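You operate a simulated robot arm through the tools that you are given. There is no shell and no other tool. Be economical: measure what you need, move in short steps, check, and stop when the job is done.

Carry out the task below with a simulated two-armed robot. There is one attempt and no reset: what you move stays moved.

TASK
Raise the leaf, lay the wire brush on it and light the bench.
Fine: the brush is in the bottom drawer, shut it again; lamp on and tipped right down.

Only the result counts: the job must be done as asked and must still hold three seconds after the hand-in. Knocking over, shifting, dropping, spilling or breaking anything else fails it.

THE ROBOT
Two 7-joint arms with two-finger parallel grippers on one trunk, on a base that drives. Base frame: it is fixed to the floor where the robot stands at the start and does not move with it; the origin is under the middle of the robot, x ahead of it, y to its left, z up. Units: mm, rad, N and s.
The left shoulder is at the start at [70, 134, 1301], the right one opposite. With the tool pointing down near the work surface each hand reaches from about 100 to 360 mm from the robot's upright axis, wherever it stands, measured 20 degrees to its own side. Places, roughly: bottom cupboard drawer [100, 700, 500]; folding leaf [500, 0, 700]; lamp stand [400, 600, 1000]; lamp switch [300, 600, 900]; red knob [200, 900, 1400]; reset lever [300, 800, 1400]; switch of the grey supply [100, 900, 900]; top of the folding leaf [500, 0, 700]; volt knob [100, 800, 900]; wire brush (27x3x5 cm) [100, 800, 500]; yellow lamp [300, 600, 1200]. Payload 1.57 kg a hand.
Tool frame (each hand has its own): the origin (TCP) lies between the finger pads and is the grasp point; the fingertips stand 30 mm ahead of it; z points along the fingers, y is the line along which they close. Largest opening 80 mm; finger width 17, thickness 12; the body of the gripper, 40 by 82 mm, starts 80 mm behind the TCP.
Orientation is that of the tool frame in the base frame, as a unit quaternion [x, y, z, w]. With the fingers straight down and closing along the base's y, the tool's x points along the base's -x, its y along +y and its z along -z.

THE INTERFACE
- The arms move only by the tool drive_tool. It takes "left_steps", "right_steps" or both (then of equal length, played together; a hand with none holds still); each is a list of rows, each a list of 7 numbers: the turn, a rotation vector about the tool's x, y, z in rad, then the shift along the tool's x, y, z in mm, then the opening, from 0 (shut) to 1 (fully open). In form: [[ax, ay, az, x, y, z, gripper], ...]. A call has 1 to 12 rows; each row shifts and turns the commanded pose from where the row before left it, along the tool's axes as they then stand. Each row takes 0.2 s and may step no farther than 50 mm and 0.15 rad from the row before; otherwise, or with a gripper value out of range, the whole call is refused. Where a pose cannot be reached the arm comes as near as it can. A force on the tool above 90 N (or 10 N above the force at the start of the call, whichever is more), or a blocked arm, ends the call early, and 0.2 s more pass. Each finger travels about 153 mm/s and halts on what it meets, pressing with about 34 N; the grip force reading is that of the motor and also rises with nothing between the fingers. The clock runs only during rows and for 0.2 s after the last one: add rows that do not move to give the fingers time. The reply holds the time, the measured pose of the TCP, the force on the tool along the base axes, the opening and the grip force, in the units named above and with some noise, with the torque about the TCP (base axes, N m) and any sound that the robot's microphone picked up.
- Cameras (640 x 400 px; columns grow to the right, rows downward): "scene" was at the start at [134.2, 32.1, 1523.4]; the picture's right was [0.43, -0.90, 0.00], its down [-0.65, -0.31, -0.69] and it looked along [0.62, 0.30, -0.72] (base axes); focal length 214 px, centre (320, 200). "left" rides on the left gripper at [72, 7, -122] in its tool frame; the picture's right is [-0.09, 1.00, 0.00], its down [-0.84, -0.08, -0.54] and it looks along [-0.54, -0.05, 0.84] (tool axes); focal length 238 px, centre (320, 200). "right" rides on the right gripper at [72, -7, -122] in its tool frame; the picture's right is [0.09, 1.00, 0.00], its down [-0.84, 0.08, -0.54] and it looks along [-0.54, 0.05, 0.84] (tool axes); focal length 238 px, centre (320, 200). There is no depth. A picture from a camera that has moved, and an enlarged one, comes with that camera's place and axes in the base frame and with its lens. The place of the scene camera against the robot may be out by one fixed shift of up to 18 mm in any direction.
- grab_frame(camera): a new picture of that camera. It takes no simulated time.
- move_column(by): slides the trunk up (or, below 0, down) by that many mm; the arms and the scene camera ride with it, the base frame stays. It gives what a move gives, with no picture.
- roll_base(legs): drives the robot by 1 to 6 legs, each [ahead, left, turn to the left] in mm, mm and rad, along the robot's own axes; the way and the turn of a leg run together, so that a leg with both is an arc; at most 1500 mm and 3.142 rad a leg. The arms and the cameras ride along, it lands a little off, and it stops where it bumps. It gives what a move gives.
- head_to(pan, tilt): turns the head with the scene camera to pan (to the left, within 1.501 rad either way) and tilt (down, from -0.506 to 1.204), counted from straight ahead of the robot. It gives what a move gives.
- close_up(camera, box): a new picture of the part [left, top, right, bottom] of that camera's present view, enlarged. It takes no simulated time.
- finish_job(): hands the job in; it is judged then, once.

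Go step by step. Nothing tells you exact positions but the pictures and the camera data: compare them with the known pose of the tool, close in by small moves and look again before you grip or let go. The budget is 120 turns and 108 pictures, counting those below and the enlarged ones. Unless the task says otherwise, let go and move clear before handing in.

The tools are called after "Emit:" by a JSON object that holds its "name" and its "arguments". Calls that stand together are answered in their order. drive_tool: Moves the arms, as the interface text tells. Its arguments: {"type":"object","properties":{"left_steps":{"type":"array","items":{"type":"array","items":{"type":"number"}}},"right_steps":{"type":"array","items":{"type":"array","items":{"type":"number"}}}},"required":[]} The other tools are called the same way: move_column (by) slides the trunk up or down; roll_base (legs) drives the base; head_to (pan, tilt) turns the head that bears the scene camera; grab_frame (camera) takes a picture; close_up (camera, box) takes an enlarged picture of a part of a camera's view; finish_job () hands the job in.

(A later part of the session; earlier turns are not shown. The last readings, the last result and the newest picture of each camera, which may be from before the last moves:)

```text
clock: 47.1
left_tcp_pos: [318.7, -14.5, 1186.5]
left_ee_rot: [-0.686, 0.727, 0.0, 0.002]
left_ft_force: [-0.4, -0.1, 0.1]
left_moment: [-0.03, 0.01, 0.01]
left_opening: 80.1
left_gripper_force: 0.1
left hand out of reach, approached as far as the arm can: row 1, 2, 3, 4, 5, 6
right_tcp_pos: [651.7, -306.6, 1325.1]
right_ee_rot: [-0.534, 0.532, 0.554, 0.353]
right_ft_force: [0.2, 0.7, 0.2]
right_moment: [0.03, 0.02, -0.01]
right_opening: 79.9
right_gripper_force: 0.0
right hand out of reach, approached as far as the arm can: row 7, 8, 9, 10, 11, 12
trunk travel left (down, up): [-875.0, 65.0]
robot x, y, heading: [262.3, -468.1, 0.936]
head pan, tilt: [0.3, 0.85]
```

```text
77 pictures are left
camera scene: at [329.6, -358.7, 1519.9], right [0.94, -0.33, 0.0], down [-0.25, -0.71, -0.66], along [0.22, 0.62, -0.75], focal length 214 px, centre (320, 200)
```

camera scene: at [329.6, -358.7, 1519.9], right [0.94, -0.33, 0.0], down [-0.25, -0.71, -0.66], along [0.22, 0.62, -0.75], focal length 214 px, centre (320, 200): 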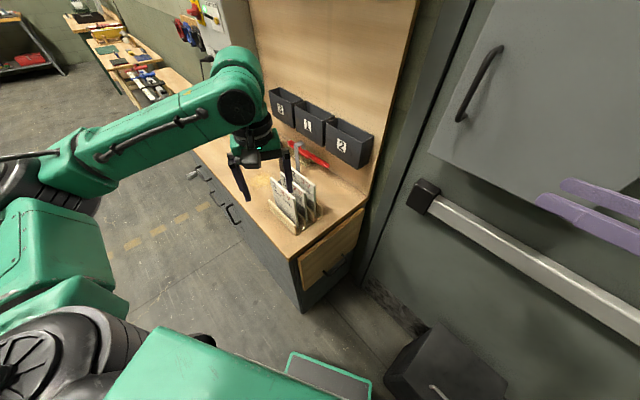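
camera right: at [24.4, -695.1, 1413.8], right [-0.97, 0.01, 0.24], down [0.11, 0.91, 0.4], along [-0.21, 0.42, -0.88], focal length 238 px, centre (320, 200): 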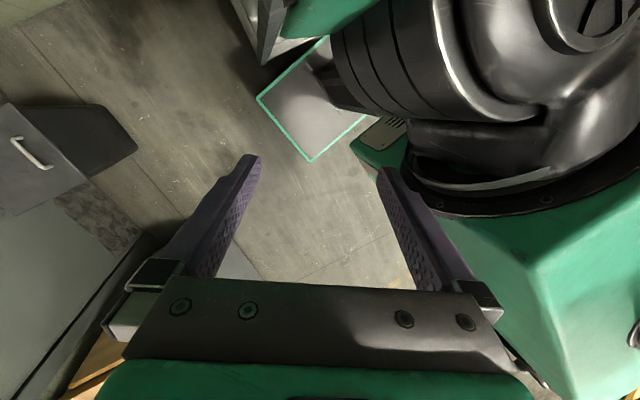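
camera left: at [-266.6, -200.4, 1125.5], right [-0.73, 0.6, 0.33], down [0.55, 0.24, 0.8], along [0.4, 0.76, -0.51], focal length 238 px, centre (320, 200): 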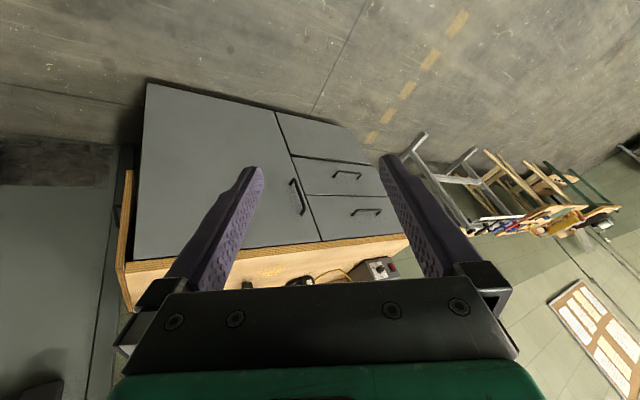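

The left tool points down over the bench corner. I'll tuck it back towards me and start rolling the right hand.

Emit:
{"name": "drive_tool", "arguments": {"left_steps": [[0, 0, 0, 33, -4, 0, 1], [0, 0, 0, 33, -4, 0, 1], [0, 0, 0, 33, -4, 0, 1], [0, 0, 0, 33, -4, 0, 1], [0, 0, 0, 33, -4, 0, 1], [0, 0, 0, 20, 0, 0, 1], [0, 0, 0, 0, 0, 0, 1]], "right_steps": [[0, 0, 0.13, 0, 0, 0, 1], [0, 0, 0.13, 0, 0, 0, 1], [0, 0, 0.13, 0, 0, 0, 1], [0, 0, 0.13, 0, 0, 0, 1], [0, 0, 0.13, 0, 0, 0, 1], [0, 0, 0.13, 0, 0, 0, 1], [0, 0, 0.13, 0, 0, 0, 1]]}}

Emit:
{"name": "move_column", "arguments": {"by": -250}}

Emit:
{"name": "grab_frame", "arguments": {"camera": "scene"}}

```text
clock: 48.7
left_tcp_pos: [325.0, -113.8, 1185.1]
left_ee_rot: [-0.686, 0.727, 0.0, 0.003]
left_ft_force: [-0.6, -0.2, -0.2]
left_moment: [0.01, 0.02, 0.02]
left_opening: 80.1
left_gripper_force: 0.1
left hand out of reach, approached as far as the arm can: row 4, 5, 6
right_tcp_pos: [651.4, -306.2, 1326.2]
right_ee_rot: [-0.246, 0.714, 0.651, 0.072]
right_ft_force: [0.3, -0.2, -0.1]
right_moment: [0.03, 0.01, 0.0]
right_opening: 79.7
right_gripper_force: 0.2
trunk travel left (down, up): [-875.0, 65.0]
robot x, y, heading: [261.7, -471.8, 0.933]
head pan, tilt: [0.3, 0.85]
```

```text
clock: 51.2
left_tcp_pos: [325.3, -112.7, 935.7]
left_ee_rot: [-0.687, 0.727, 0.0, 0.003]
left_ft_force: [0.6, 0.1, 0.3]
left_moment: [0.0, 0.01, 0.01]
left_opening: 80.2
left_gripper_force: 0.0
right_tcp_pos: [652.5, -306.4, 1075.5]
right_ee_rot: [-0.246, 0.714, 0.652, 0.073]
right_ft_force: [0.2, -0.1, 0.3]
right_moment: [0.0, -0.01, 0.0]
right_opening: 80.3
right_gripper_force: 0.1
trunk travel left (down, up): [-625.0, 315.0]
robot x, y, heading: [262.2, -471.1, 0.935]
head pan, tilt: [0.3, 0.85]
```

```text
76 pictures are left
camera scene: at [328.0, -359.4, 1270.1], right [0.94, -0.33, 0.0], down [-0.25, -0.71, -0.66], along [0.22, 0.62, -0.75], focal length 214 px, centre (320, 200)
```

scene: 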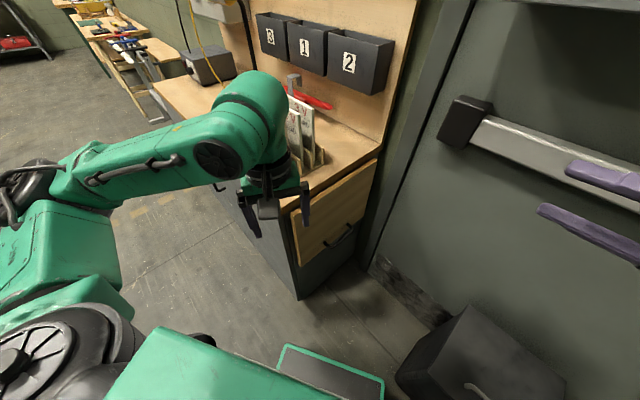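

The left hand hangs near the bench corner, so I'll lift it while the column drops, and finish turning the right hand to point at the leaf.

Emit:
{"name": "drive_tool", "arguments": {"left_steps": [[0, 0, 0, 15, -5, -42, 1], [0, 0, 0, 15, -5, -42, 1], [0, 0, 0, 15, -5, -42, 1], [0, 0, 0, 0, 0, -42, 1], [0, 0, 0, 0, 0, -42, 1], [0, 0, 0, 0, 0, -42, 1]], "right_steps": [[-0.044, 0.033, 0.108, 0, 0, 0, 1], [-0.044, 0.033, 0.108, 0, 0, 0, 1], [-0.044, 0.033, 0.108, 0, 0, 0, 1], [-0.044, 0.033, 0.108, 0, 0, 0, 1], [0, 0, 0, 0, -40, 0, 1], [0, 0, 0, 0, -40, 0, 1]]}}

Emit:
{"name": "move_column", "arguments": {"by": -250}}

Emit:
{"name": "grab_frame", "arguments": {"camera": "scene"}}

Emit:
{"name": "grab_frame", "arguments": {"camera": "right"}}

```text
clock: 52.6
left_tcp_pos: [337.5, -162.2, 1189.2]
left_ee_rot: [-0.686, 0.727, 0.0, 0.002]
left_ft_force: [-0.2, 0.7, 0.7]
left_moment: [0.04, 0.03, 0.02]
left_opening: 79.9
left_gripper_force: 0.0
right_tcp_pos: [652.5, -308.1, 994.4]
right_ee_rot: [-0.135, 0.692, 0.696, -0.137]
right_ft_force: [1.6, -0.6, 0.1]
right_moment: [0.04, -0.03, 0.0]
right_opening: 80.0
right_gripper_force: 0.1
trunk travel left (down, up): [-625.0, 315.0]
robot x, y, heading: [259.8, -471.5, 0.933]
head pan, tilt: [0.3, 0.85]
```

```text
clock: 55.2
left_tcp_pos: [337.2, -159.7, 938.1]
left_ee_rot: [-0.687, 0.727, 0.0, 0.002]
left_ft_force: [0.0, 0.1, 0.0]
left_moment: [0.01, 0.03, 0.01]
left_opening: 79.6
left_gripper_force: 0.2
right_tcp_pos: [652.1, -305.6, 745.3]
right_ee_rot: [-0.135, 0.693, 0.695, -0.136]
right_ft_force: [0.4, 0.9, 0.4]
right_moment: [0.0, -0.02, -0.02]
right_opening: 79.9
right_gripper_force: 0.0
trunk travel left (down, up): [-375.0, 565.0]
robot x, y, heading: [258.7, -469.7, 0.935]
head pan, tilt: [0.3, 0.85]
```

```text
75 pictures are left
camera scene: at [328.0, -359.4, 1020.1], right [0.94, -0.33, 0.0], down [-0.25, -0.71, -0.66], along [0.22, 0.62, -0.75], focal length 214 px, centre (320, 200)
```

scene: 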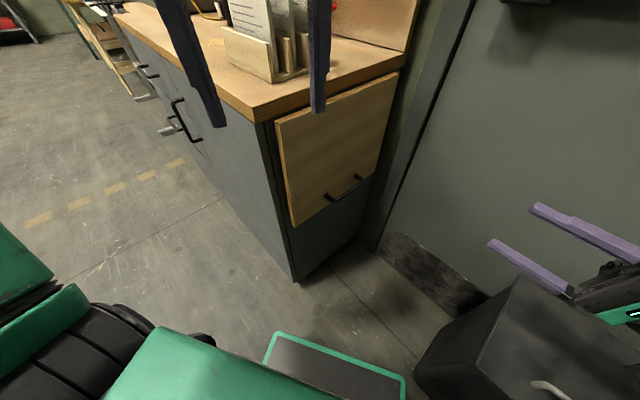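

```text
74 pictures are left
camera right: at [631.2, -445.1, 738.3], right [-0.08, -0.04, 1.0], down [0.98, -0.19, 0.07], along [0.18, 0.98, 0.05], focal length 238 px, centre (320, 200)
```

right: 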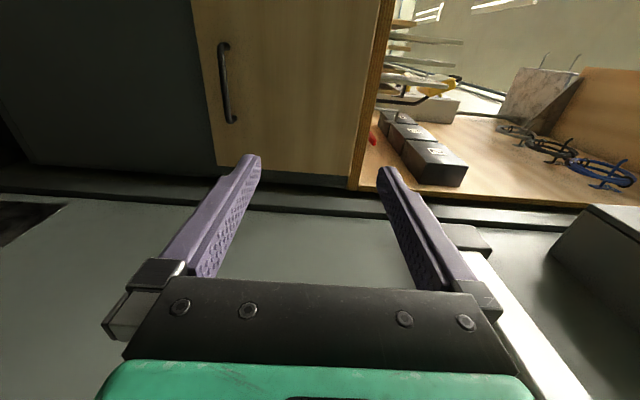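

The right camera sees the handle cleanly: bar centre about (523, 2, 585). Lowering to its height and approaching.

Emit:
{"name": "drive_tool", "arguments": {"right_steps": [[0, 0, 0, 1, -40, 0, 1], [0, 0, 0, 1, -40, 0, 1], [0, 0, 0, 1, -40, 0, 1], [0, 0, 0, 1, -40, 0, 1], [0, 0, 0, 0, 0, 40, 1], [0, 0, 0, 0, 0, 40, 1], [0, 0, 0, 0, 0, 40, 1], [0, 0, 0, 0, 0, 0, 1]]}}

Emit:
{"name": "grab_frame", "arguments": {"camera": "right"}}

Emit:
{"name": "grab_frame", "arguments": {"camera": "scene"}}

```text
clock: 57.0
left_tcp_pos: [337.2, -159.2, 936.0]
left_ee_rot: [-0.687, 0.727, 0.0, 0.003]
left_ft_force: [0.5, -0.6, 1.1]
left_moment: [0.04, 0.01, 0.03]
left_opening: 79.8
left_gripper_force: 0.1
right_tcp_pos: [597.5, -247.9, 636.8]
right_ee_rot: [-0.135, 0.693, 0.695, -0.136]
right_ft_force: [0.7, 0.3, 0.9]
right_moment: [0.04, 0.0, 0.0]
right_opening: 79.9
right_gripper_force: 0.1
right hand out of reach, approached as far as the arm can: row 5, 6, 7
trunk travel left (down, up): [-375.0, 565.0]
robot x, y, heading: [261.6, -467.8, 0.935]
head pan, tilt: [0.3, 0.85]
```

```text
73 pictures are left
camera right: at [576.9, -387.7, 631.0], right [-0.08, -0.04, 1.0], down [0.98, -0.19, 0.07], along [0.18, 0.98, 0.05], focal length 238 px, centre (320, 200)
```

right: 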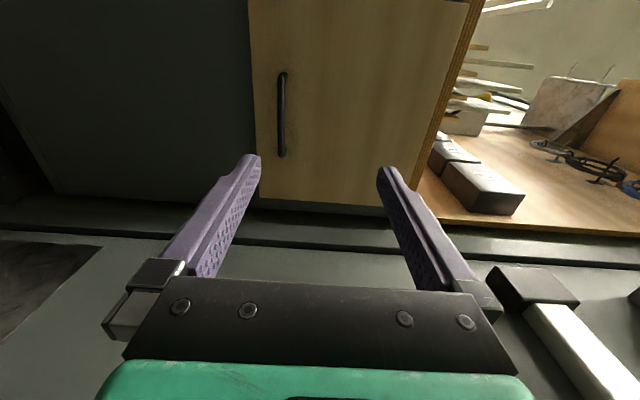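

```text
72 pictures are left
camera scene: at [328.2, -359.4, 1020.0], right [0.94, -0.33, 0.0], down [-0.25, -0.71, -0.66], along [0.22, 0.62, -0.75], focal length 214 px, centre (320, 200)
```

scene: 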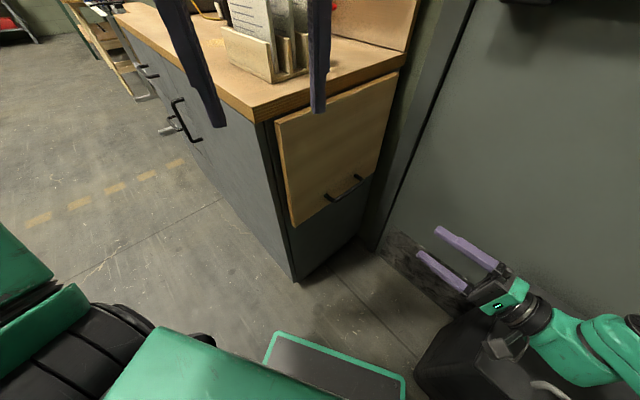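

The arm's reach ends early here, so I'll lower the column by 52 and let the base carry the hand towards the handle.

Emit:
{"name": "move_column", "arguments": {"by": -52}}

Emit:
{"name": "roll_base", "arguments": {"legs": [[114, 142, 0]]}}

Emit:
{"name": "grab_frame", "arguments": {"camera": "right"}}

Emit:
{"name": "grab_frame", "arguments": {"camera": "scene"}}

```text
clock: 58.0
left_tcp_pos: [336.1, -159.8, 886.3]
left_ee_rot: [-0.687, 0.727, 0.0, 0.003]
left_ft_force: [0.5, 0.5, 0.0]
left_moment: [-0.03, 0.04, 0.01]
left_opening: 80.1
left_gripper_force: 0.1
right_tcp_pos: [598.3, -248.8, 586.1]
right_ee_rot: [-0.136, 0.694, 0.694, -0.136]
right_ft_force: [0.0, -0.1, 0.0]
right_moment: [0.03, -0.01, 0.03]
right_opening: 79.9
right_gripper_force: 0.0
trunk travel left (down, up): [-323.0, 617.0]
robot x, y, heading: [257.2, -473.3, 0.936]
head pan, tilt: [0.3, 0.85]
```

```text
clock: 59.5
left_tcp_pos: [300.5, -19.9, 885.8]
left_ee_rot: [-0.662, 0.749, -0.022, -0.014]
left_ft_force: [9.6, -24.7, 6.4]
left_moment: [-0.41, -0.86, -0.97]
left_opening: 80.0
left_gripper_force: 0.0
right_tcp_pos: [556.3, -85.7, 586.2]
right_ee_rot: [-0.133, 0.693, 0.696, -0.134]
right_ft_force: [0.3, 0.1, 0.3]
right_moment: [-0.01, -0.02, -0.03]
right_opening: 80.0
right_gripper_force: 0.1
trunk travel left (down, up): [-323.0, 617.0]
robot x, y, heading: [221.1, -299.3, 0.924]
head pan, tilt: [0.3, 0.85]
stopped in leg 1: the force on the tool passed its limit at 92 N (the readings are from after the stop); the commanded pose is now the measured one
```

```text
71 pictures are left
camera right: at [535.5, -225.5, 579.0], right [-0.08, -0.04, 1.0], down [0.98, -0.19, 0.07], along [0.19, 0.98, 0.06], focal length 238 px, centre (320, 200)
```

right: 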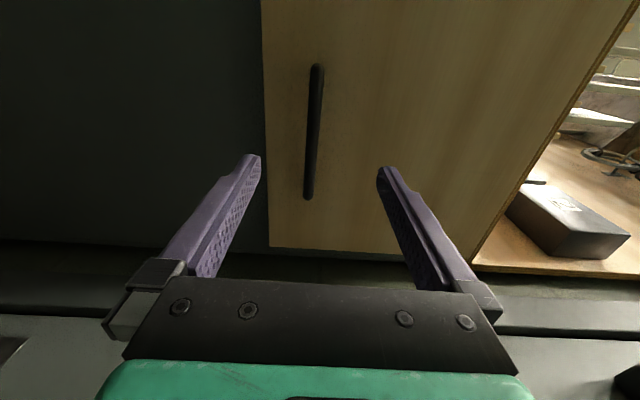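

```text
70 pictures are left
camera scene: at [287.3, -197.4, 968.8], right [0.94, -0.34, 0.0], down [-0.25, -0.7, -0.66], along [0.22, 0.63, -0.75], focal length 214 px, centre (320, 200)
```

scene: 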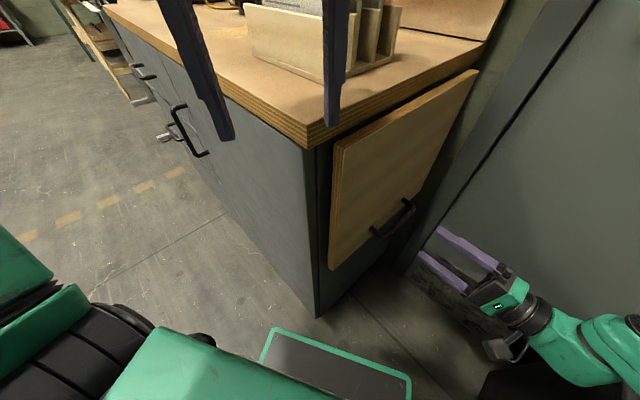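

The left fingertips touched the bench edge. I'll raise the left hand well clear before continuing.

Emit:
{"name": "drive_tool", "arguments": {"left_steps": [[0, 0, 0, 0, 0, -40, 1], [0, 0, 0, 0, 0, -40, 1], [0, 0, 0, 0, 0, -40, 1], [0, 0, 0, 0, 0, -40, 1], [0, 0, 0, 0, 0, -40, 1]]}}

Emit:
{"name": "grab_frame", "arguments": {"camera": "scene"}}

```text
clock: 60.7
left_tcp_pos: [325.8, -10.1, 917.2]
left_ee_rot: [-0.665, 0.746, -0.021, -0.014]
left_ft_force: [-0.1, 0.1, -1.1]
left_moment: [0.01, 0.02, 0.04]
left_opening: 79.9
left_gripper_force: 0.1
left hand out of reach, approached as far as the arm can: row 1, 2, 3, 4, 5
right_tcp_pos: [556.1, -82.9, 586.2]
right_ee_rot: [-0.133, 0.694, 0.695, -0.135]
right_ft_force: [-0.3, 0.3, -0.3]
right_moment: [-0.01, -0.01, 0.0]
right_opening: 80.0
right_gripper_force: 0.1
trunk travel left (down, up): [-323.0, 617.0]
robot x, y, heading: [218.4, -303.8, 0.924]
head pan, tilt: [0.3, 0.85]
```

```text
69 pictures are left
camera scene: at [285.8, -192.1, 968.0], right [0.94, -0.34, 0.0], down [-0.25, -0.71, -0.66], along [0.22, 0.62, -0.75], focal length 214 px, centre (320, 200)
```

scene: 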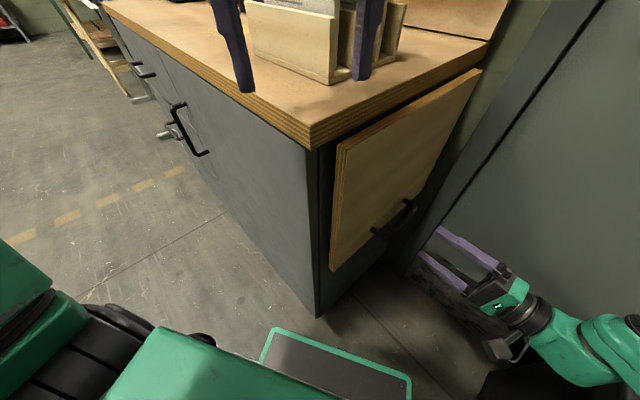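

The right hand is lined up with the bar, 91 mm short. I'll pull the left hand back from the card rack, then close in with the base.

Emit:
{"name": "drive_tool", "arguments": {"left_steps": [[0, 0, 0, 24, 6, 0, 1], [0, 0, 0, 24, 6, 0, 1], [0, 0, 0, 24, 6, 0, 1], [0, 0, 0, 24, 6, 0, 1]]}}

Emit:
{"name": "move_column", "arguments": {"by": -6}}

Emit:
{"name": "roll_base", "arguments": {"legs": [[37, 61, 0]]}}

Emit:
{"name": "grab_frame", "arguments": {"camera": "right"}}

Emit:
{"name": "grab_frame", "arguments": {"camera": "scene"}}

```text
clock: 61.7
left_tcp_pos: [300.1, -92.1, 906.0]
left_ee_rot: [-0.666, 0.746, -0.02, -0.015]
left_ft_force: [-1.2, -0.4, -0.2]
left_moment: [0.02, -0.02, 0.0]
left_opening: 80.1
left_gripper_force: 0.0
left hand out of reach, approached as far as the arm can: row 1, 3, 4
right_tcp_pos: [556.3, -82.9, 585.8]
right_ee_rot: [-0.133, 0.693, 0.695, -0.134]
right_ft_force: [0.7, 0.6, -0.5]
right_moment: [0.01, -0.02, 0.0]
right_opening: 80.1
right_gripper_force: 0.0
trunk travel left (down, up): [-323.0, 617.0]
robot x, y, heading: [218.4, -306.2, 0.93]
head pan, tilt: [0.3, 0.85]
```

```text
clock: 62.3
left_tcp_pos: [300.0, -92.3, 900.3]
left_ee_rot: [-0.665, 0.746, -0.02, -0.015]
left_ft_force: [-0.2, 0.5, 0.1]
left_moment: [0.06, -0.01, -0.02]
left_opening: 80.1
left_gripper_force: 0.0
right_tcp_pos: [556.7, -82.2, 579.1]
right_ee_rot: [-0.133, 0.694, 0.695, -0.134]
right_ft_force: [-0.2, -0.7, 0.3]
right_moment: [0.0, -0.02, -0.02]
right_opening: 80.1
right_gripper_force: 0.0
trunk travel left (down, up): [-317.0, 623.0]
robot x, y, heading: [217.2, -302.6, 0.931]
head pan, tilt: [0.3, 0.85]
```

```text
clock: 63.3
left_tcp_pos: [273.8, -24.4, 899.0]
left_ee_rot: [-0.665, 0.746, -0.021, -0.014]
left_ft_force: [0.1, -0.4, -0.5]
left_moment: [-0.01, 0.01, 0.0]
left_opening: 79.9
left_gripper_force: 0.1
right_tcp_pos: [529.3, -15.9, 579.2]
right_ee_rot: [-0.133, 0.695, 0.694, -0.133]
right_ft_force: [0.5, -0.6, 0.8]
right_moment: [-0.02, -0.01, 0.01]
right_opening: 80.3
right_gripper_force: 0.2
trunk travel left (down, up): [-317.0, 623.0]
robot x, y, heading: [192.0, -238.1, 0.929]
head pan, tilt: [0.3, 0.85]
```

```text
68 pictures are left
camera right: at [507.9, -155.1, 572.9], right [-0.08, -0.03, 1.0], down [0.98, -0.19, 0.08], along [0.19, 0.98, 0.05], focal length 238 px, centre (320, 200)
```

right: 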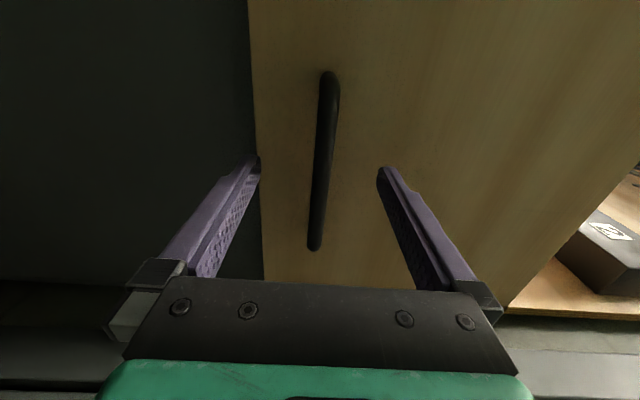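

```text
67 pictures are left
camera scene: at [259.0, -124.8, 961.9], right [0.94, -0.34, 0.0], down [-0.25, -0.71, -0.66], along [0.22, 0.62, -0.75], focal length 214 px, centre (320, 200)
```

scene: 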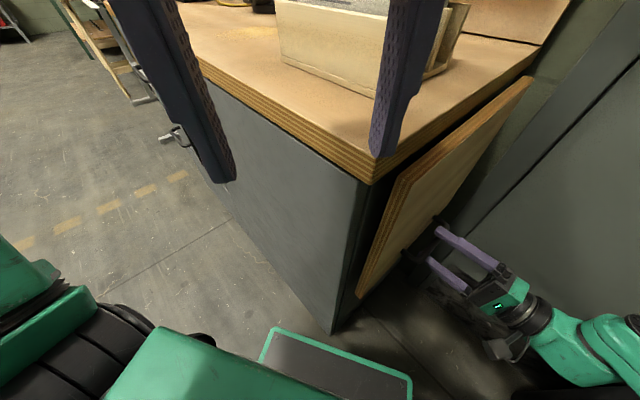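

The bar sits near the fingertips, about 24 mm ahead of the grasp point. One more nudge of 12 mm and then grip.

Emit:
{"name": "roll_base", "arguments": {"legs": [[7, 11, 0]]}}

Emit:
{"name": "drive_tool", "arguments": {"right_steps": [[0, 0, 0, 0, 0, 0, 0.4], [0, 0, 0, 0, 0, 0, 0.1], [0, 0, 0, 0, 0, 0, 0.0], [0, 0, 0, 0, 0, 0, 0.0]]}}

Emit:
{"name": "grab_frame", "arguments": {"camera": "right"}}

```text
clock: 64.0
left_tcp_pos: [269.6, -12.7, 899.4]
left_ee_rot: [-0.665, 0.746, -0.02, -0.014]
left_ft_force: [-0.1, 0.4, 0.4]
left_moment: [0.0, -0.01, 0.02]
left_opening: 80.3
left_gripper_force: 0.0
right_tcp_pos: [524.4, -3.6, 579.5]
right_ee_rot: [-0.133, 0.694, 0.695, -0.134]
right_ft_force: [0.3, 0.3, -0.1]
right_moment: [0.02, 0.02, -0.04]
right_opening: 79.8
right_gripper_force: 0.0
trunk travel left (down, up): [-317.0, 623.0]
robot x, y, heading: [184.2, -226.7, 0.926]
head pan, tilt: [0.3, 0.85]
```

```text
clock: 65.0
left_tcp_pos: [269.7, -13.0, 900.1]
left_ee_rot: [-0.665, 0.746, -0.02, -0.014]
left_ft_force: [0.4, 1.0, -0.1]
left_moment: [0.03, 0.0, -0.04]
left_opening: 80.1
left_gripper_force: 0.0
right_tcp_pos: [524.7, -4.9, 579.3]
right_ee_rot: [-0.134, 0.694, 0.695, -0.133]
right_ft_force: [2.6, 0.8, 6.1]
right_moment: [0.05, 0.04, 0.26]
right_opening: 11.8
right_gripper_force: 29.2
trunk travel left (down, up): [-317.0, 623.0]
robot x, y, heading: [186.7, -223.7, 0.927]
head pan, tilt: [0.3, 0.85]
```

```text
66 pictures are left
camera right: at [503.4, -143.4, 573.3], right [-0.08, -0.04, 1.0], down [0.98, -0.19, 0.08], along [0.19, 0.98, 0.05], focal length 238 px, centre (320, 200)
```

right: 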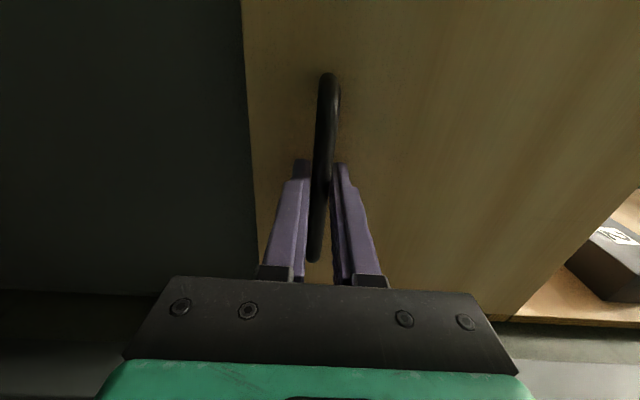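

The bar is gripped (11.8 mm). I'll swing the leaf out along an arc about the hinge at roughly u 154, z 830.

Emit:
{"name": "drive_tool", "arguments": {"right_steps": [[0, 0, 0, 0, 7.1, -33, 0], [0, 0, 0, 0, 11.5, -31.9, 0], [0, 0, 0, 0, 15.6, -29.9, 0], [0, 0, 0, 0, 19.4, -27.6, 0], [0, 0, 0, 0, 23, -25, 0], [0, 0, 0, 0, 26, -21.5, 0]]}}

Emit:
{"name": "grab_frame", "arguments": {"camera": "scene"}}

Emit:
{"name": "grab_frame", "arguments": {"camera": "right"}}

```text
clock: 66.4
left_tcp_pos: [267.2, -11.2, 900.1]
left_ee_rot: [-0.665, 0.746, -0.023, -0.015]
left_ft_force: [0.3, -0.4, -0.4]
left_moment: [0.01, -0.01, 0.04]
left_opening: 79.9
left_gripper_force: 0.0
right_tcp_pos: [584.3, -161.4, 682.3]
right_ee_rot: [-0.134, 0.695, 0.693, -0.135]
right_ft_force: [-7.1, 20.8, 9.6]
right_moment: [0.24, -0.33, -0.28]
right_opening: 12.0
right_gripper_force: 29.1
trunk travel left (down, up): [-317.0, 623.0]
robot x, y, heading: [186.1, -224.2, 0.93]
head pan, tilt: [0.3, 0.85]
```

```text
65 pictures are left
camera scene: at [252.6, -110.6, 961.6], right [0.94, -0.34, 0.0], down [-0.25, -0.71, -0.66], along [0.22, 0.62, -0.75], focal length 214 px, centre (320, 200)
```

scene: 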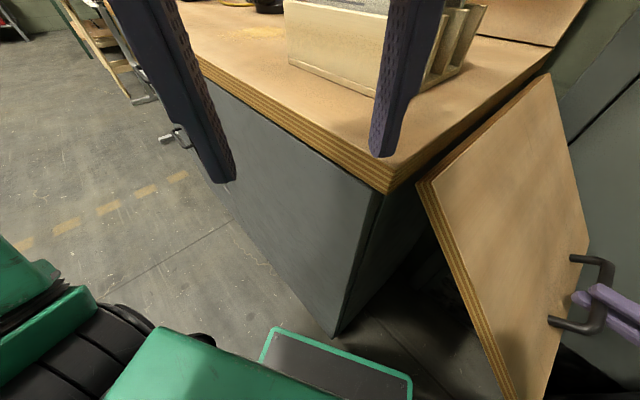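

```text
64 pictures are left
camera right: at [564.6, -299.4, 676.3], right [-0.08, -0.03, 1.0], down [0.98, -0.19, 0.08], along [0.19, 0.98, 0.05], focal length 238 px, centre (320, 200)
```

right: 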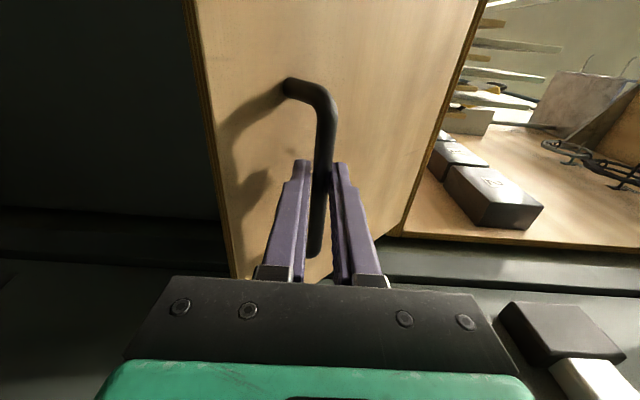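

The leaf swings freely with the handle facing up. Continuing the arc.

Emit:
{"name": "drive_tool", "arguments": {"right_steps": [[0, 0, 0, 0, 28.8, -17, 0], [0, 0, 0, 0, 30, -12.6, 0], [0, 0, 0, 0, 31.6, -8.6, 0], [0, 0, 0, 0, 32.5, -4.4, 0]]}}

Emit:
{"name": "grab_frame", "arguments": {"camera": "scene"}}

Emit:
{"name": "grab_frame", "arguments": {"camera": "right"}}

```text
clock: 67.4
left_tcp_pos: [269.2, -15.0, 900.0]
left_ee_rot: [-0.666, 0.746, -0.019, -0.014]
left_ft_force: [-0.1, 0.2, -0.1]
left_moment: [0.03, -0.02, 0.02]
left_opening: 79.7
left_gripper_force: 0.0
right_tcp_pos: [605.2, -203.6, 804.4]
right_ee_rot: [-0.132, 0.693, 0.696, -0.134]
right_ft_force: [-3.1, -9.9, -6.8]
right_moment: [-0.02, -0.54, 0.15]
right_opening: 11.9
right_gripper_force: 28.8
trunk travel left (down, up): [-317.0, 623.0]
robot x, y, heading: [189.0, -225.8, 0.93]
head pan, tilt: [0.3, 0.85]
```

```text
63 pictures are left
camera scene: at [254.8, -115.6, 962.2], right [0.94, -0.34, 0.0], down [-0.25, -0.71, -0.66], along [0.22, 0.62, -0.75], focal length 214 px, centre (320, 200)
```

scene: 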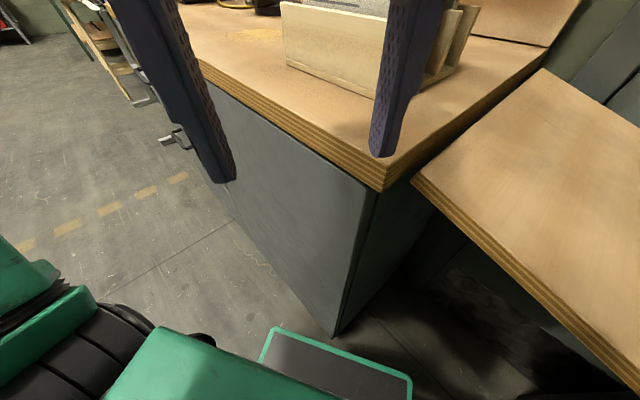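

```text
62 pictures are left
camera right: at [582.8, -343.1, 797.3], right [-0.08, -0.04, 1.0], down [0.98, -0.19, 0.07], along [0.19, 0.98, 0.05], focal length 238 px, centre (320, 200)
```

right: 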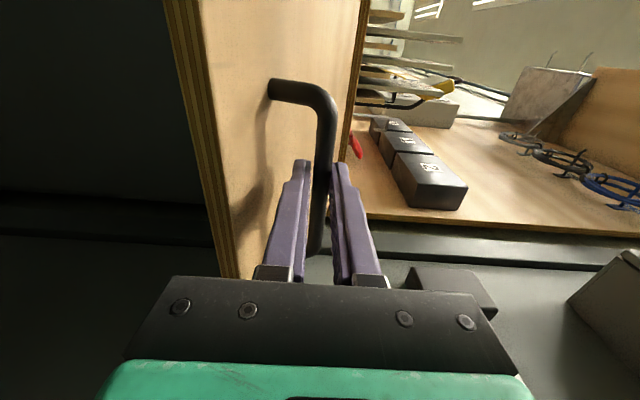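

Nearly there, with small forces. Raising further until it stops or clicks.

Emit:
{"name": "drive_tool", "arguments": {"right_steps": [[0, 0, 0, 0, 17, -1, 0], [0, 0, 0, 0, 17, -1, 0], [0, 0, 0, 0, 15, 1, 0], [0, 0, 0, 0, 15, 2, 0]]}}

Emit:
{"name": "grab_frame", "arguments": {"camera": "right"}}

Emit:
{"name": "grab_frame", "arguments": {"camera": "scene"}}

```text
clock: 68.4
left_tcp_pos: [267.7, -14.9, 900.8]
left_ee_rot: [-0.665, 0.747, -0.02, -0.013]
left_ft_force: [0.9, -0.1, -0.1]
left_moment: [-0.02, -0.03, -0.02]
left_opening: 80.0
left_gripper_force: 0.1
right_tcp_pos: [603.4, -200.3, 869.8]
right_ee_rot: [-0.134, 0.693, 0.696, -0.134]
right_ft_force: [0.1, -5.6, 6.3]
right_moment: [0.3, -0.37, 0.4]
right_opening: 11.8
right_gripper_force: 28.7
trunk travel left (down, up): [-317.0, 623.0]
robot x, y, heading: [189.2, -223.8, 0.927]
head pan, tilt: [0.3, 0.85]
```

```text
61 pictures are left
camera right: at [581.8, -340.0, 863.0], right [-0.08, -0.04, 1.0], down [0.98, -0.19, 0.07], along [0.19, 0.98, 0.05], focal length 238 px, centre (320, 200)
```

right: 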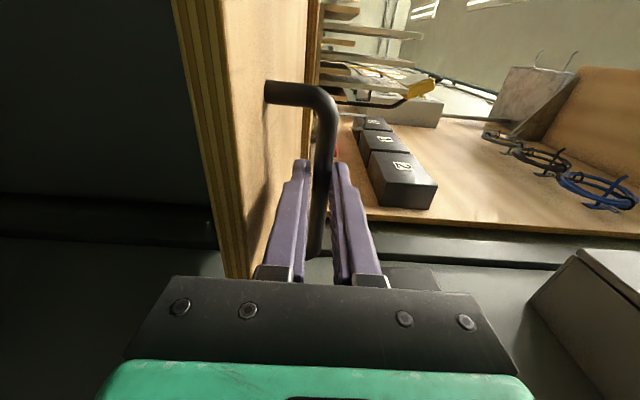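

```text
60 pictures are left
camera scene: at [254.0, -114.6, 962.4], right [0.94, -0.34, 0.0], down [-0.25, -0.71, -0.66], along [0.22, 0.62, -0.75], focal length 214 px, centre (320, 200)
```

scene: 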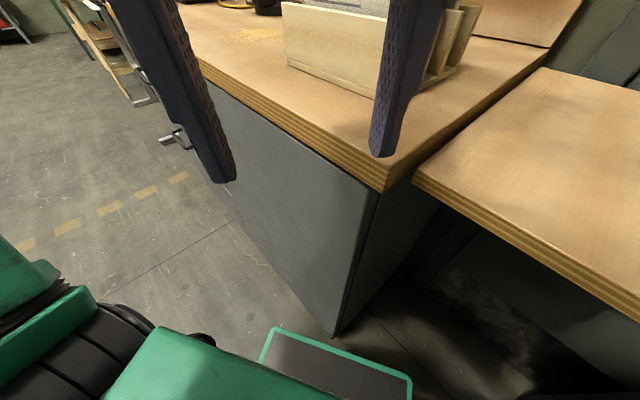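

Still a few degrees short. Continuing upward gently.

Emit:
{"name": "drive_tool", "arguments": {"right_steps": [[0, 0, 0, 0, 10, 1.5, 0], [0, 0, 0, 0, 10, 2, 0], [0, 0, 0, 0, 10, 2, 0], [0, 0, 0, 0, 10, 2.5, 0], [0, 0, 0, 0, 0, 0, 0]]}}

Emit:
{"name": "grab_frame", "arguments": {"camera": "right"}}

```text
clock: 69.7
left_tcp_pos: [275.6, -16.5, 899.0]
left_ee_rot: [-0.665, 0.747, -0.016, -0.016]
left_ft_force: [0.0, -0.5, -0.3]
left_moment: [-0.03, 0.01, 0.05]
left_opening: 79.9
left_gripper_force: 0.0
right_tcp_pos: [603.6, -197.7, 886.2]
right_ee_rot: [-0.14, 0.718, 0.666, -0.145]
right_ft_force: [0.8, -19.6, -70.9]
right_moment: [-0.79, -0.92, 0.05]
right_opening: 23.5
right_gripper_force: 35.8
trunk travel left (down, up): [-317.0, 623.0]
robot x, y, heading: [188.2, -224.5, 0.925]
head pan, tilt: [0.3, 0.85]
stopped in row 5 (right hand): the force on the tool passed its limit at 90 N (the readings are from after the stop); the commanded pose is now the measured one
```

```text
59 pictures are left
camera right: at [585.9, -336.2, 889.5], right [-0.09, 0.04, 1.0], down [0.98, -0.16, 0.1], along [0.16, 0.99, -0.02], focal length 238 px, centre (320, 200)
```

right: 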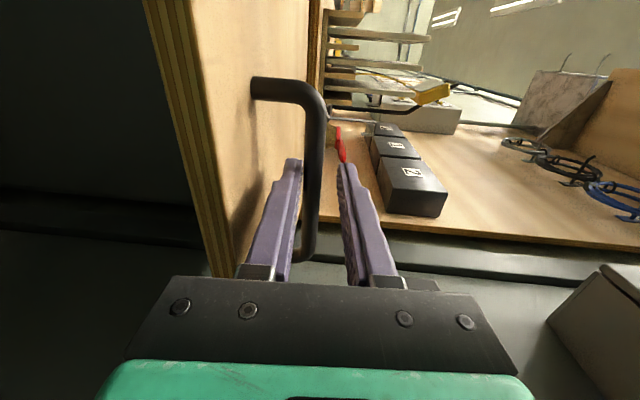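

It reached an end stop with no sound. I'll ease down to see whether it holds itself.

Emit:
{"name": "drive_tool", "arguments": {"right_steps": [[0, 0, 0, 0, -5, 0, 0], [0, 0, 0, 0, -5, 0, 0], [0, 0, 0, 0, 0, 0, 0]]}}

Emit:
{"name": "drive_tool", "arguments": {"right_steps": [[0, 0, 0, 0, -5, 0, 0.0], [0, 0, 0, 0, -5, 0, 0.0], [0, 0, 0, 0, 0, 0, 0.0]]}}

Emit:
{"name": "grab_frame", "arguments": {"camera": "right"}}

Emit:
{"name": "head_to", "arguments": {"pan": -0.3, "tilt": 0.6}}

Emit:
{"name": "grab_frame", "arguments": {"camera": "scene"}}

```text
clock: 70.5
left_tcp_pos: [275.6, -16.3, 899.9]
left_ee_rot: [-0.665, 0.747, -0.017, -0.018]
left_ft_force: [-0.8, 1.0, 0.3]
left_moment: [-0.02, -0.01, 0.02]
left_opening: 80.1
left_gripper_force: 0.0
right_tcp_pos: [603.3, -198.0, 880.7]
right_ee_rot: [-0.14, 0.714, 0.671, -0.143]
right_ft_force: [8.0, -16.1, -55.7]
right_moment: [-0.56, -0.75, 0.65]
right_opening: 11.8
right_gripper_force: 29.4
trunk travel left (down, up): [-317.0, 623.0]
robot x, y, heading: [186.5, -226.5, 0.925]
head pan, tilt: [0.3, 0.85]
```

```text
clock: 71.3
left_tcp_pos: [272.8, -14.7, 901.0]
left_ee_rot: [-0.665, 0.746, -0.018, -0.016]
left_ft_force: [-0.1, 0.2, 0.1]
left_moment: [0.03, -0.01, 0.01]
left_opening: 80.1
left_gripper_force: 0.1
right_tcp_pos: [603.4, -196.2, 877.2]
right_ee_rot: [-0.139, 0.708, 0.678, -0.139]
right_ft_force: [20.7, -9.7, 2.3]
right_moment: [0.22, -0.47, -0.22]
right_opening: 12.2
right_gripper_force: 29.6
trunk travel left (down, up): [-317.0, 623.0]
robot x, y, heading: [187.2, -227.4, 0.928]
head pan, tilt: [0.3, 0.85]
```

```text
58 pictures are left
camera right: at [582.7, -336.1, 876.0], right [-0.09, 0.01, 1.0], down [0.98, -0.17, 0.09], along [0.17, 0.98, 0.01], focal length 238 px, centre (320, 200)
```

right: 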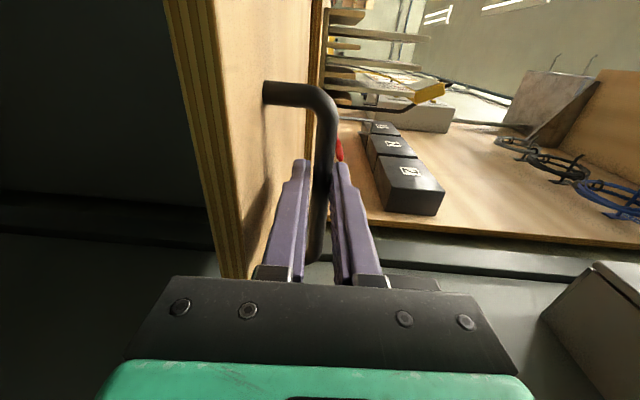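

```text
clock: 72.3
left_tcp_pos: [273.3, -15.6, 898.3]
left_ee_rot: [-0.665, 0.747, -0.019, -0.015]
left_ft_force: [0.2, -0.7, -0.1]
left_moment: [-0.03, -0.03, 0.03]
left_opening: 79.9
left_gripper_force: 0.1
right_tcp_pos: [600.8, -196.5, 875.6]
right_ee_rot: [-0.139, 0.709, 0.677, -0.14]
right_ft_force: [21.0, -9.4, 4.4]
right_moment: [0.24, -0.46, -0.25]
right_opening: 11.7
right_gripper_force: 29.2
trunk travel left (down, up): [-317.0, 623.0]
robot x, y, heading: [185.4, -223.2, 0.924]
head pan, tilt: [-0.3, 0.6]
```

```text
57 pictures are left
camera scene: at [303.2, -137.4, 982.7], right [0.59, -0.81, 0.0], down [-0.46, -0.33, -0.82], along [0.67, 0.49, -0.57], focal length 214 px, centre (320, 200)
```

scene: 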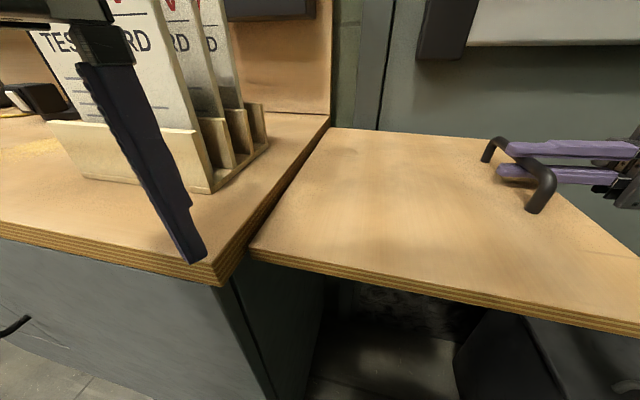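

The tool force has dropped, so the leaf may hold. I'll press down a little more to be sure before releasing.

Emit:
{"name": "drive_tool", "arguments": {"right_steps": [[0, 0, 0, 0, -6, 0, 0], [0, 0, 0, 0, -6, 0, 0], [0, 0, 0, 0, 0, 0, 0]]}}

Emit:
{"name": "grab_frame", "arguments": {"camera": "scene"}}

```text
clock: 73.1
left_tcp_pos: [272.7, -15.9, 899.9]
left_ee_rot: [-0.665, 0.746, -0.018, -0.016]
left_ft_force: [-0.5, -0.3, 0.2]
left_moment: [0.0, 0.03, 0.03]
left_opening: 79.9
left_gripper_force: 0.0
right_tcp_pos: [601.3, -197.0, 862.2]
right_ee_rot: [-0.14, 0.709, 0.677, -0.141]
right_ft_force: [19.7, -11.7, 6.9]
right_moment: [0.32, -0.39, -0.23]
right_opening: 12.1
right_gripper_force: 29.2
trunk travel left (down, up): [-317.0, 623.0]
robot x, y, heading: [186.8, -223.4, 0.925]
head pan, tilt: [-0.3, 0.6]
```

```text
56 pictures are left
camera scene: at [302.7, -137.5, 982.8], right [0.59, -0.81, 0.0], down [-0.46, -0.33, -0.82], along [0.67, 0.49, -0.57], focal length 214 px, centre (320, 200)
```

scene: 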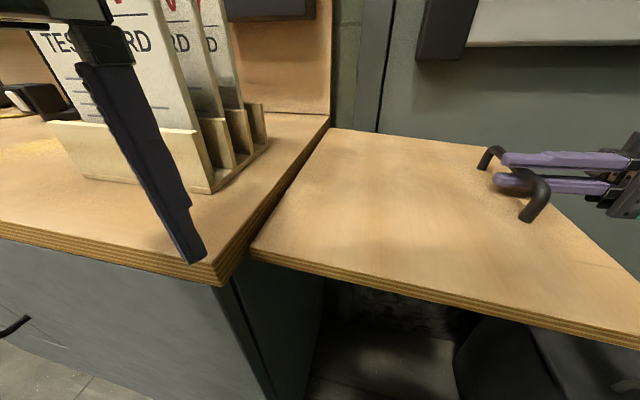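

The leaf follows the hand, so it is not locked rigidly. I'll lift it to the stop again, open the fingers and lower slowly to see whether it stays by itself.

Emit:
{"name": "drive_tool", "arguments": {"right_steps": [[0, 0, 0, 0, 8, 0, 0], [0, 0, 0, 0, 8, 0, 0], [0, 0, 0, 0, 5, 0, 0], [0, 0, 0, 0, 0, 0, 0], [0, 0, 0, 0, 0, 0, 0.3], [0, 0, 0, 0, 0, 0, 0.6], [0, 0, 0, 0, 0, 0, 0.6]]}}

Emit:
{"name": "grab_frame", "arguments": {"camera": "scene"}}

Emit:
{"name": "grab_frame", "arguments": {"camera": "right"}}

```text
clock: 74.7
left_tcp_pos: [269.2, -13.8, 899.8]
left_ee_rot: [-0.665, 0.747, -0.021, -0.015]
left_ft_force: [-0.7, 0.1, -0.4]
left_moment: [0.02, -0.03, 0.0]
left_opening: 80.1
left_gripper_force: 0.0
right_tcp_pos: [597.6, -193.8, 886.7]
right_ee_rot: [-0.142, 0.71, 0.676, -0.139]
right_ft_force: [-0.6, 0.6, -0.3]
right_moment: [0.01, 0.02, 0.02]
right_opening: 47.7
right_gripper_force: 0.1
trunk travel left (down, up): [-317.0, 623.0]
robot x, y, heading: [190.2, -225.9, 0.929]
head pan, tilt: [-0.3, 0.6]
```

```text
55 pictures are left
camera scene: at [299.9, -135.4, 983.0], right [0.59, -0.81, 0.0], down [-0.46, -0.33, -0.83], along [0.67, 0.48, -0.56], focal length 214 px, centre (320, 200)
```

scene: 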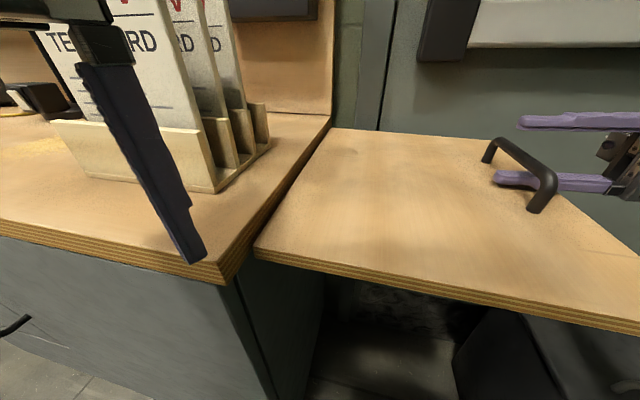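

```text
54 pictures are left
camera right: at [578.7, -333.7, 886.2], right [-0.1, 0.01, 1.0], down [0.98, -0.17, 0.1], along [0.17, 0.99, 0.01], focal length 238 px, centre (320, 200)
```

right: 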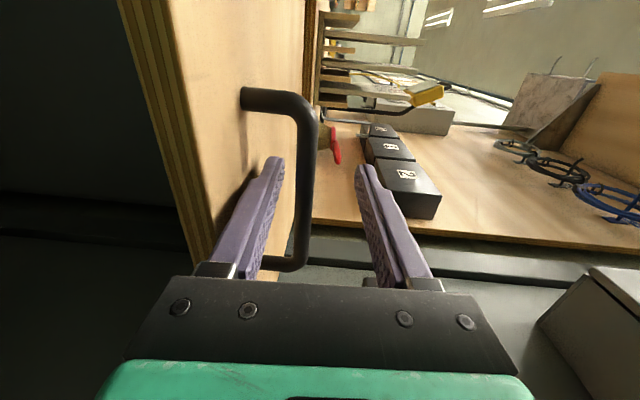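

The leaf stays up by itself with no force on the hand. I'll push it against its stop once more with the lower finger, then withdraw.

Emit:
{"name": "drive_tool", "arguments": {"right_steps": [[0, 0, 0, 0, 5, 0, 0.6], [0, 0, 0, 0, 5, 0, 0.6], [0, 0, 0, 0, 4, 0, 0.6], [0, 0, 0, 0, 3, 0, 0.6], [0, 0, 0, 0, 0, 0, 0.6]]}}

Emit:
{"name": "drive_tool", "arguments": {"right_steps": [[0, 0, 0, 0, -8, 0, 0.7], [0, 0, 0, 0, -2, -30, 0.7], [0, 0, 0, 0, 0, -40, 0.7], [0, 0, 0, 0, 0, -40, 0.7], [0, 0, 0, 0, 0, 0, 0.7]]}}

Emit:
{"name": "grab_frame", "arguments": {"camera": "right"}}

Emit:
{"name": "grab_frame", "arguments": {"camera": "scene"}}

```text
clock: 75.9
left_tcp_pos: [270.0, -12.1, 899.5]
left_ee_rot: [-0.665, 0.746, -0.02, -0.014]
left_ft_force: [-0.2, 0.3, 0.5]
left_moment: [-0.04, -0.02, 0.01]
left_opening: 79.9
left_gripper_force: 0.0
right_tcp_pos: [597.5, -192.6, 900.6]
right_ee_rot: [-0.141, 0.711, 0.675, -0.141]
right_ft_force: [-3.7, 0.6, -11.2]
right_moment: [-0.06, -0.02, 0.04]
right_opening: 57.8
right_gripper_force: 5.9
trunk travel left (down, up): [-317.0, 623.0]
robot x, y, heading: [186.6, -225.1, 0.925]
head pan, tilt: [-0.3, 0.6]
```

```text
clock: 77.1
left_tcp_pos: [269.3, -13.1, 898.7]
left_ee_rot: [-0.665, 0.746, -0.02, -0.014]
left_ft_force: [0.2, 0.1, 0.0]
left_moment: [-0.03, 0.01, 0.0]
left_opening: 79.9
left_gripper_force: 0.1
right_tcp_pos: [640.1, -293.9, 898.6]
right_ee_rot: [-0.141, 0.711, 0.675, -0.139]
right_ft_force: [-0.2, 0.1, 0.3]
right_moment: [-0.02, 0.01, 0.0]
right_opening: 55.8
right_gripper_force: 0.2
trunk travel left (down, up): [-317.0, 623.0]
robot x, y, heading: [186.5, -226.3, 0.93]
head pan, tilt: [-0.3, 0.6]
```

```text
53 pictures are left
camera right: at [621.4, -434.1, 899.1], right [-0.1, 0.01, 1.0], down [0.98, -0.17, 0.1], along [0.17, 0.99, 0.0], focal length 238 px, centre (320, 200)
```

right: 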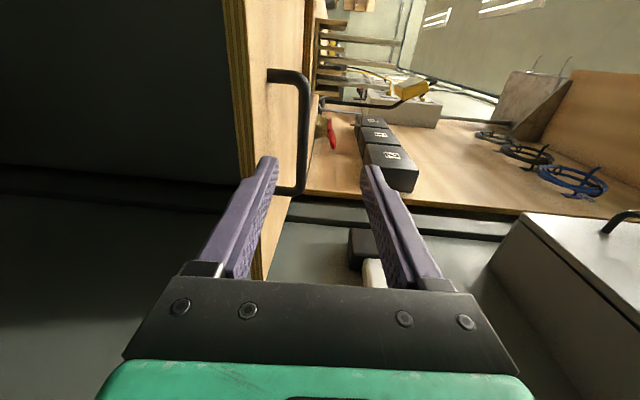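

```text
52 pictures are left
camera scene: at [299.9, -135.3, 982.9], right [0.59, -0.81, 0.0], down [-0.46, -0.33, -0.83], along [0.67, 0.48, -0.56], focal length 214 px, centre (320, 200)
```

scene: 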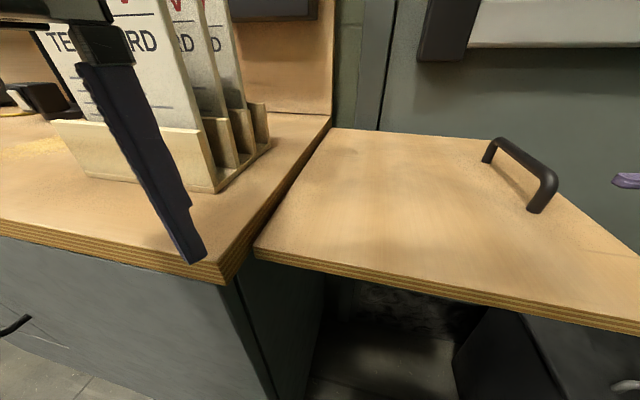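

The leaf holds itself, level. Next, the drawer: I'll back away from the bench, drive left to the drawers and square up.

Emit:
{"name": "roll_base", "arguments": {"legs": [[-386, 232, 0], [437, 728, 0], [0, 0, -0.54]]}}

Emit:
{"name": "head_to", "arguments": {"pan": 0.0, "tilt": 0.65}}

Emit:
{"name": "grab_frame", "arguments": {"camera": "scene"}}

```text
clock: 85.4
left_tcp_pos: [-364.6, 530.7, 899.2]
left_ee_rot: [-0.439, 0.898, -0.015, -0.02]
left_ft_force: [-0.9, -0.2, 0.5]
left_moment: [0.04, 0.0, -0.03]
left_opening: 80.2
left_gripper_force: 0.0
right_tcp_pos: [-192.6, 98.1, 899.6]
right_ee_rot: [0.056, 0.723, 0.687, 0.047]
right_ft_force: [-0.2, -0.2, 0.5]
right_moment: [0.0, -0.02, -0.01]
right_opening: 56.3
right_gripper_force: 0.0
trunk travel left (down, up): [-317.0, 623.0]
robot x, y, heading: [-544.2, 391.7, 0.382]
head pan, tilt: [-0.3, 0.6]
```

```text
clock: 86.2
left_tcp_pos: [-365.0, 531.1, 899.2]
left_ee_rot: [-0.438, 0.899, -0.015, -0.019]
left_ft_force: [0.2, 0.1, -0.3]
left_moment: [-0.03, 0.02, -0.02]
left_opening: 79.9
left_gripper_force: 0.1
right_tcp_pos: [-193.9, 98.1, 899.0]
right_ee_rot: [0.055, 0.722, 0.688, 0.046]
right_ft_force: [-0.5, 0.7, -0.1]
right_moment: [0.0, 0.0, 0.0]
right_opening: 55.8
right_gripper_force: 0.0
trunk travel left (down, up): [-317.0, 623.0]
robot x, y, heading: [-545.3, 393.1, 0.383]
head pan, tilt: [0.0, 0.649]
```

```text
51 pictures are left
camera scene: at [-407.0, 441.5, 978.6], right [0.37, -0.93, 0.0], down [-0.56, -0.22, -0.8], along [0.74, 0.3, -0.6], focal length 214 px, centre (320, 200)
```

scene: 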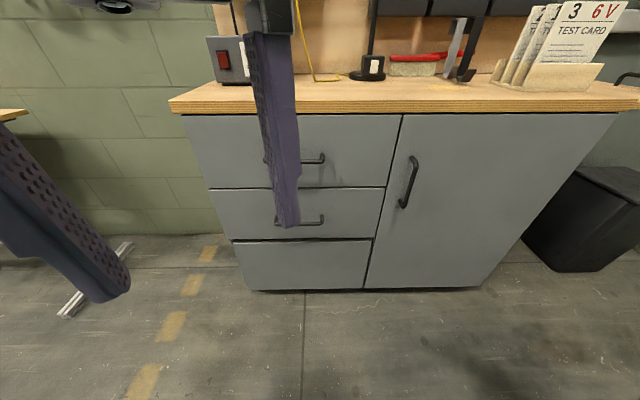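

I have a clear view of the drawers. Zooming in on the bottom one's top edge.

Emit:
{"name": "close_up", "arguments": {"camera": "scene", "box": [210, 180, 390, 300]}}

```text
3.33 times, centred on (300, 240) of scene
camera zoom: at [-407.0, 441.5, 978.6], right [0.37, -0.93, 0.0], down [-0.56, -0.22, -0.8], along [0.74, 0.3, -0.6], focal length 715 px, centre (387, 67)
```

zoom: 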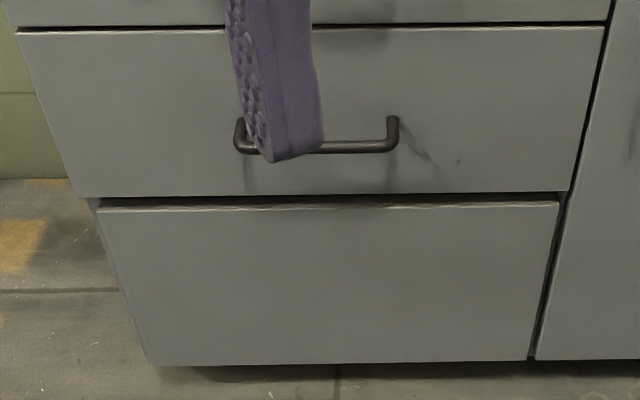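

The bottom drawer has only a finger gap along its top. I'll point the left hand forward, low down, so its camera can see the gap up close.

Emit:
{"name": "drive_tool", "arguments": {"left_steps": [[0, 0, -0.13, 0, 0, 0, 1], [0, 0, -0.13, 0, 0, 0, 1], [0, 0, -0.13, 0, 0, 0, 1], [0, 0, -0.13, 0, 0, 0, 1], [0, -0.14, 0, 0, 0, 0, 1], [0, -0.14, 0, 0, 0, 0, 1], [0, -0.14, 0, 0, 0, 0, 1], [0, -0.14, 0, 0, 0, 0, 1], [0, -0.14, 0, 0, 0, 0, 1], [0, -0.14, 0, 0, 0, 0, 1], [0, -0.14, 0, 0, 0, 0, 1], [0, -0.14, 0, 0, 0, 0, 1]]}}

Emit:
{"name": "move_column", "arguments": {"by": -260}}

Emit:
{"name": "grab_frame", "arguments": {"camera": "left"}}

```text
clock: 88.8
left_tcp_pos: [-310.9, 551.8, 831.2]
left_ee_rot: [-0.649, 0.657, 0.231, 0.306]
left_ft_force: [0.4, 0.2, -0.4]
left_moment: [0.02, -0.02, -0.01]
left_opening: 80.1
left_gripper_force: 0.1
left hand out of reach, approached as far as the arm can: row 5, 6, 7, 8, 9, 10, 11, 12
right_tcp_pos: [-193.0, 99.3, 899.7]
right_ee_rot: [0.056, 0.722, 0.688, 0.048]
right_ft_force: [0.3, 1.1, -0.7]
right_moment: [0.01, -0.02, -0.01]
right_opening: 56.1
right_gripper_force: 0.1
trunk travel left (down, up): [-317.0, 623.0]
robot x, y, heading: [-547.5, 393.0, 0.384]
head pan, tilt: [0.0, 0.649]
stopped in row 12 (left hand): the arm was blocked; the commanded pose is now the measured one
```

```text
clock: 91.5
left_tcp_pos: [-311.1, 550.2, 572.1]
left_ee_rot: [-0.647, 0.657, 0.233, 0.31]
left_ft_force: [0.3, -0.2, 0.4]
left_moment: [0.02, -0.01, -0.01]
left_opening: 80.0
left_gripper_force: 0.0
right_tcp_pos: [-193.1, 97.9, 638.2]
right_ee_rot: [0.056, 0.722, 0.688, 0.046]
right_ft_force: [0.3, -0.1, 0.0]
right_moment: [-0.03, -0.03, 0.02]
right_opening: 56.3
right_gripper_force: 0.1
trunk travel left (down, up): [-57.0, 883.0]
robot x, y, heading: [-548.4, 396.1, 0.383]
head pan, tilt: [0.0, 0.649]
```

```text
49 pictures are left
camera left: at [-326.1, 415.0, 605.3], right [-0.99, 0.12, -0.03], down [0.0, 0.2, 0.98], along [0.12, 0.97, -0.2], focal length 238 px, centre (320, 200)
```

left: 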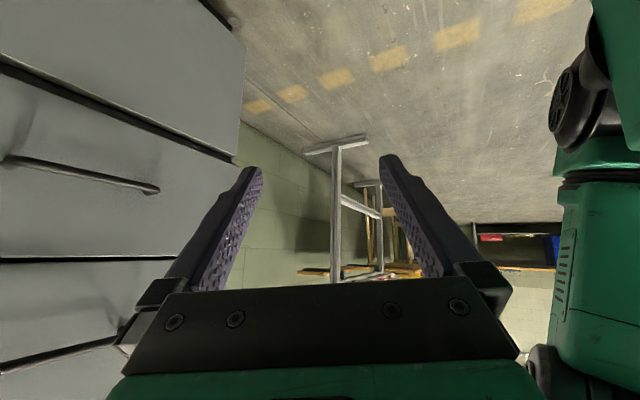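

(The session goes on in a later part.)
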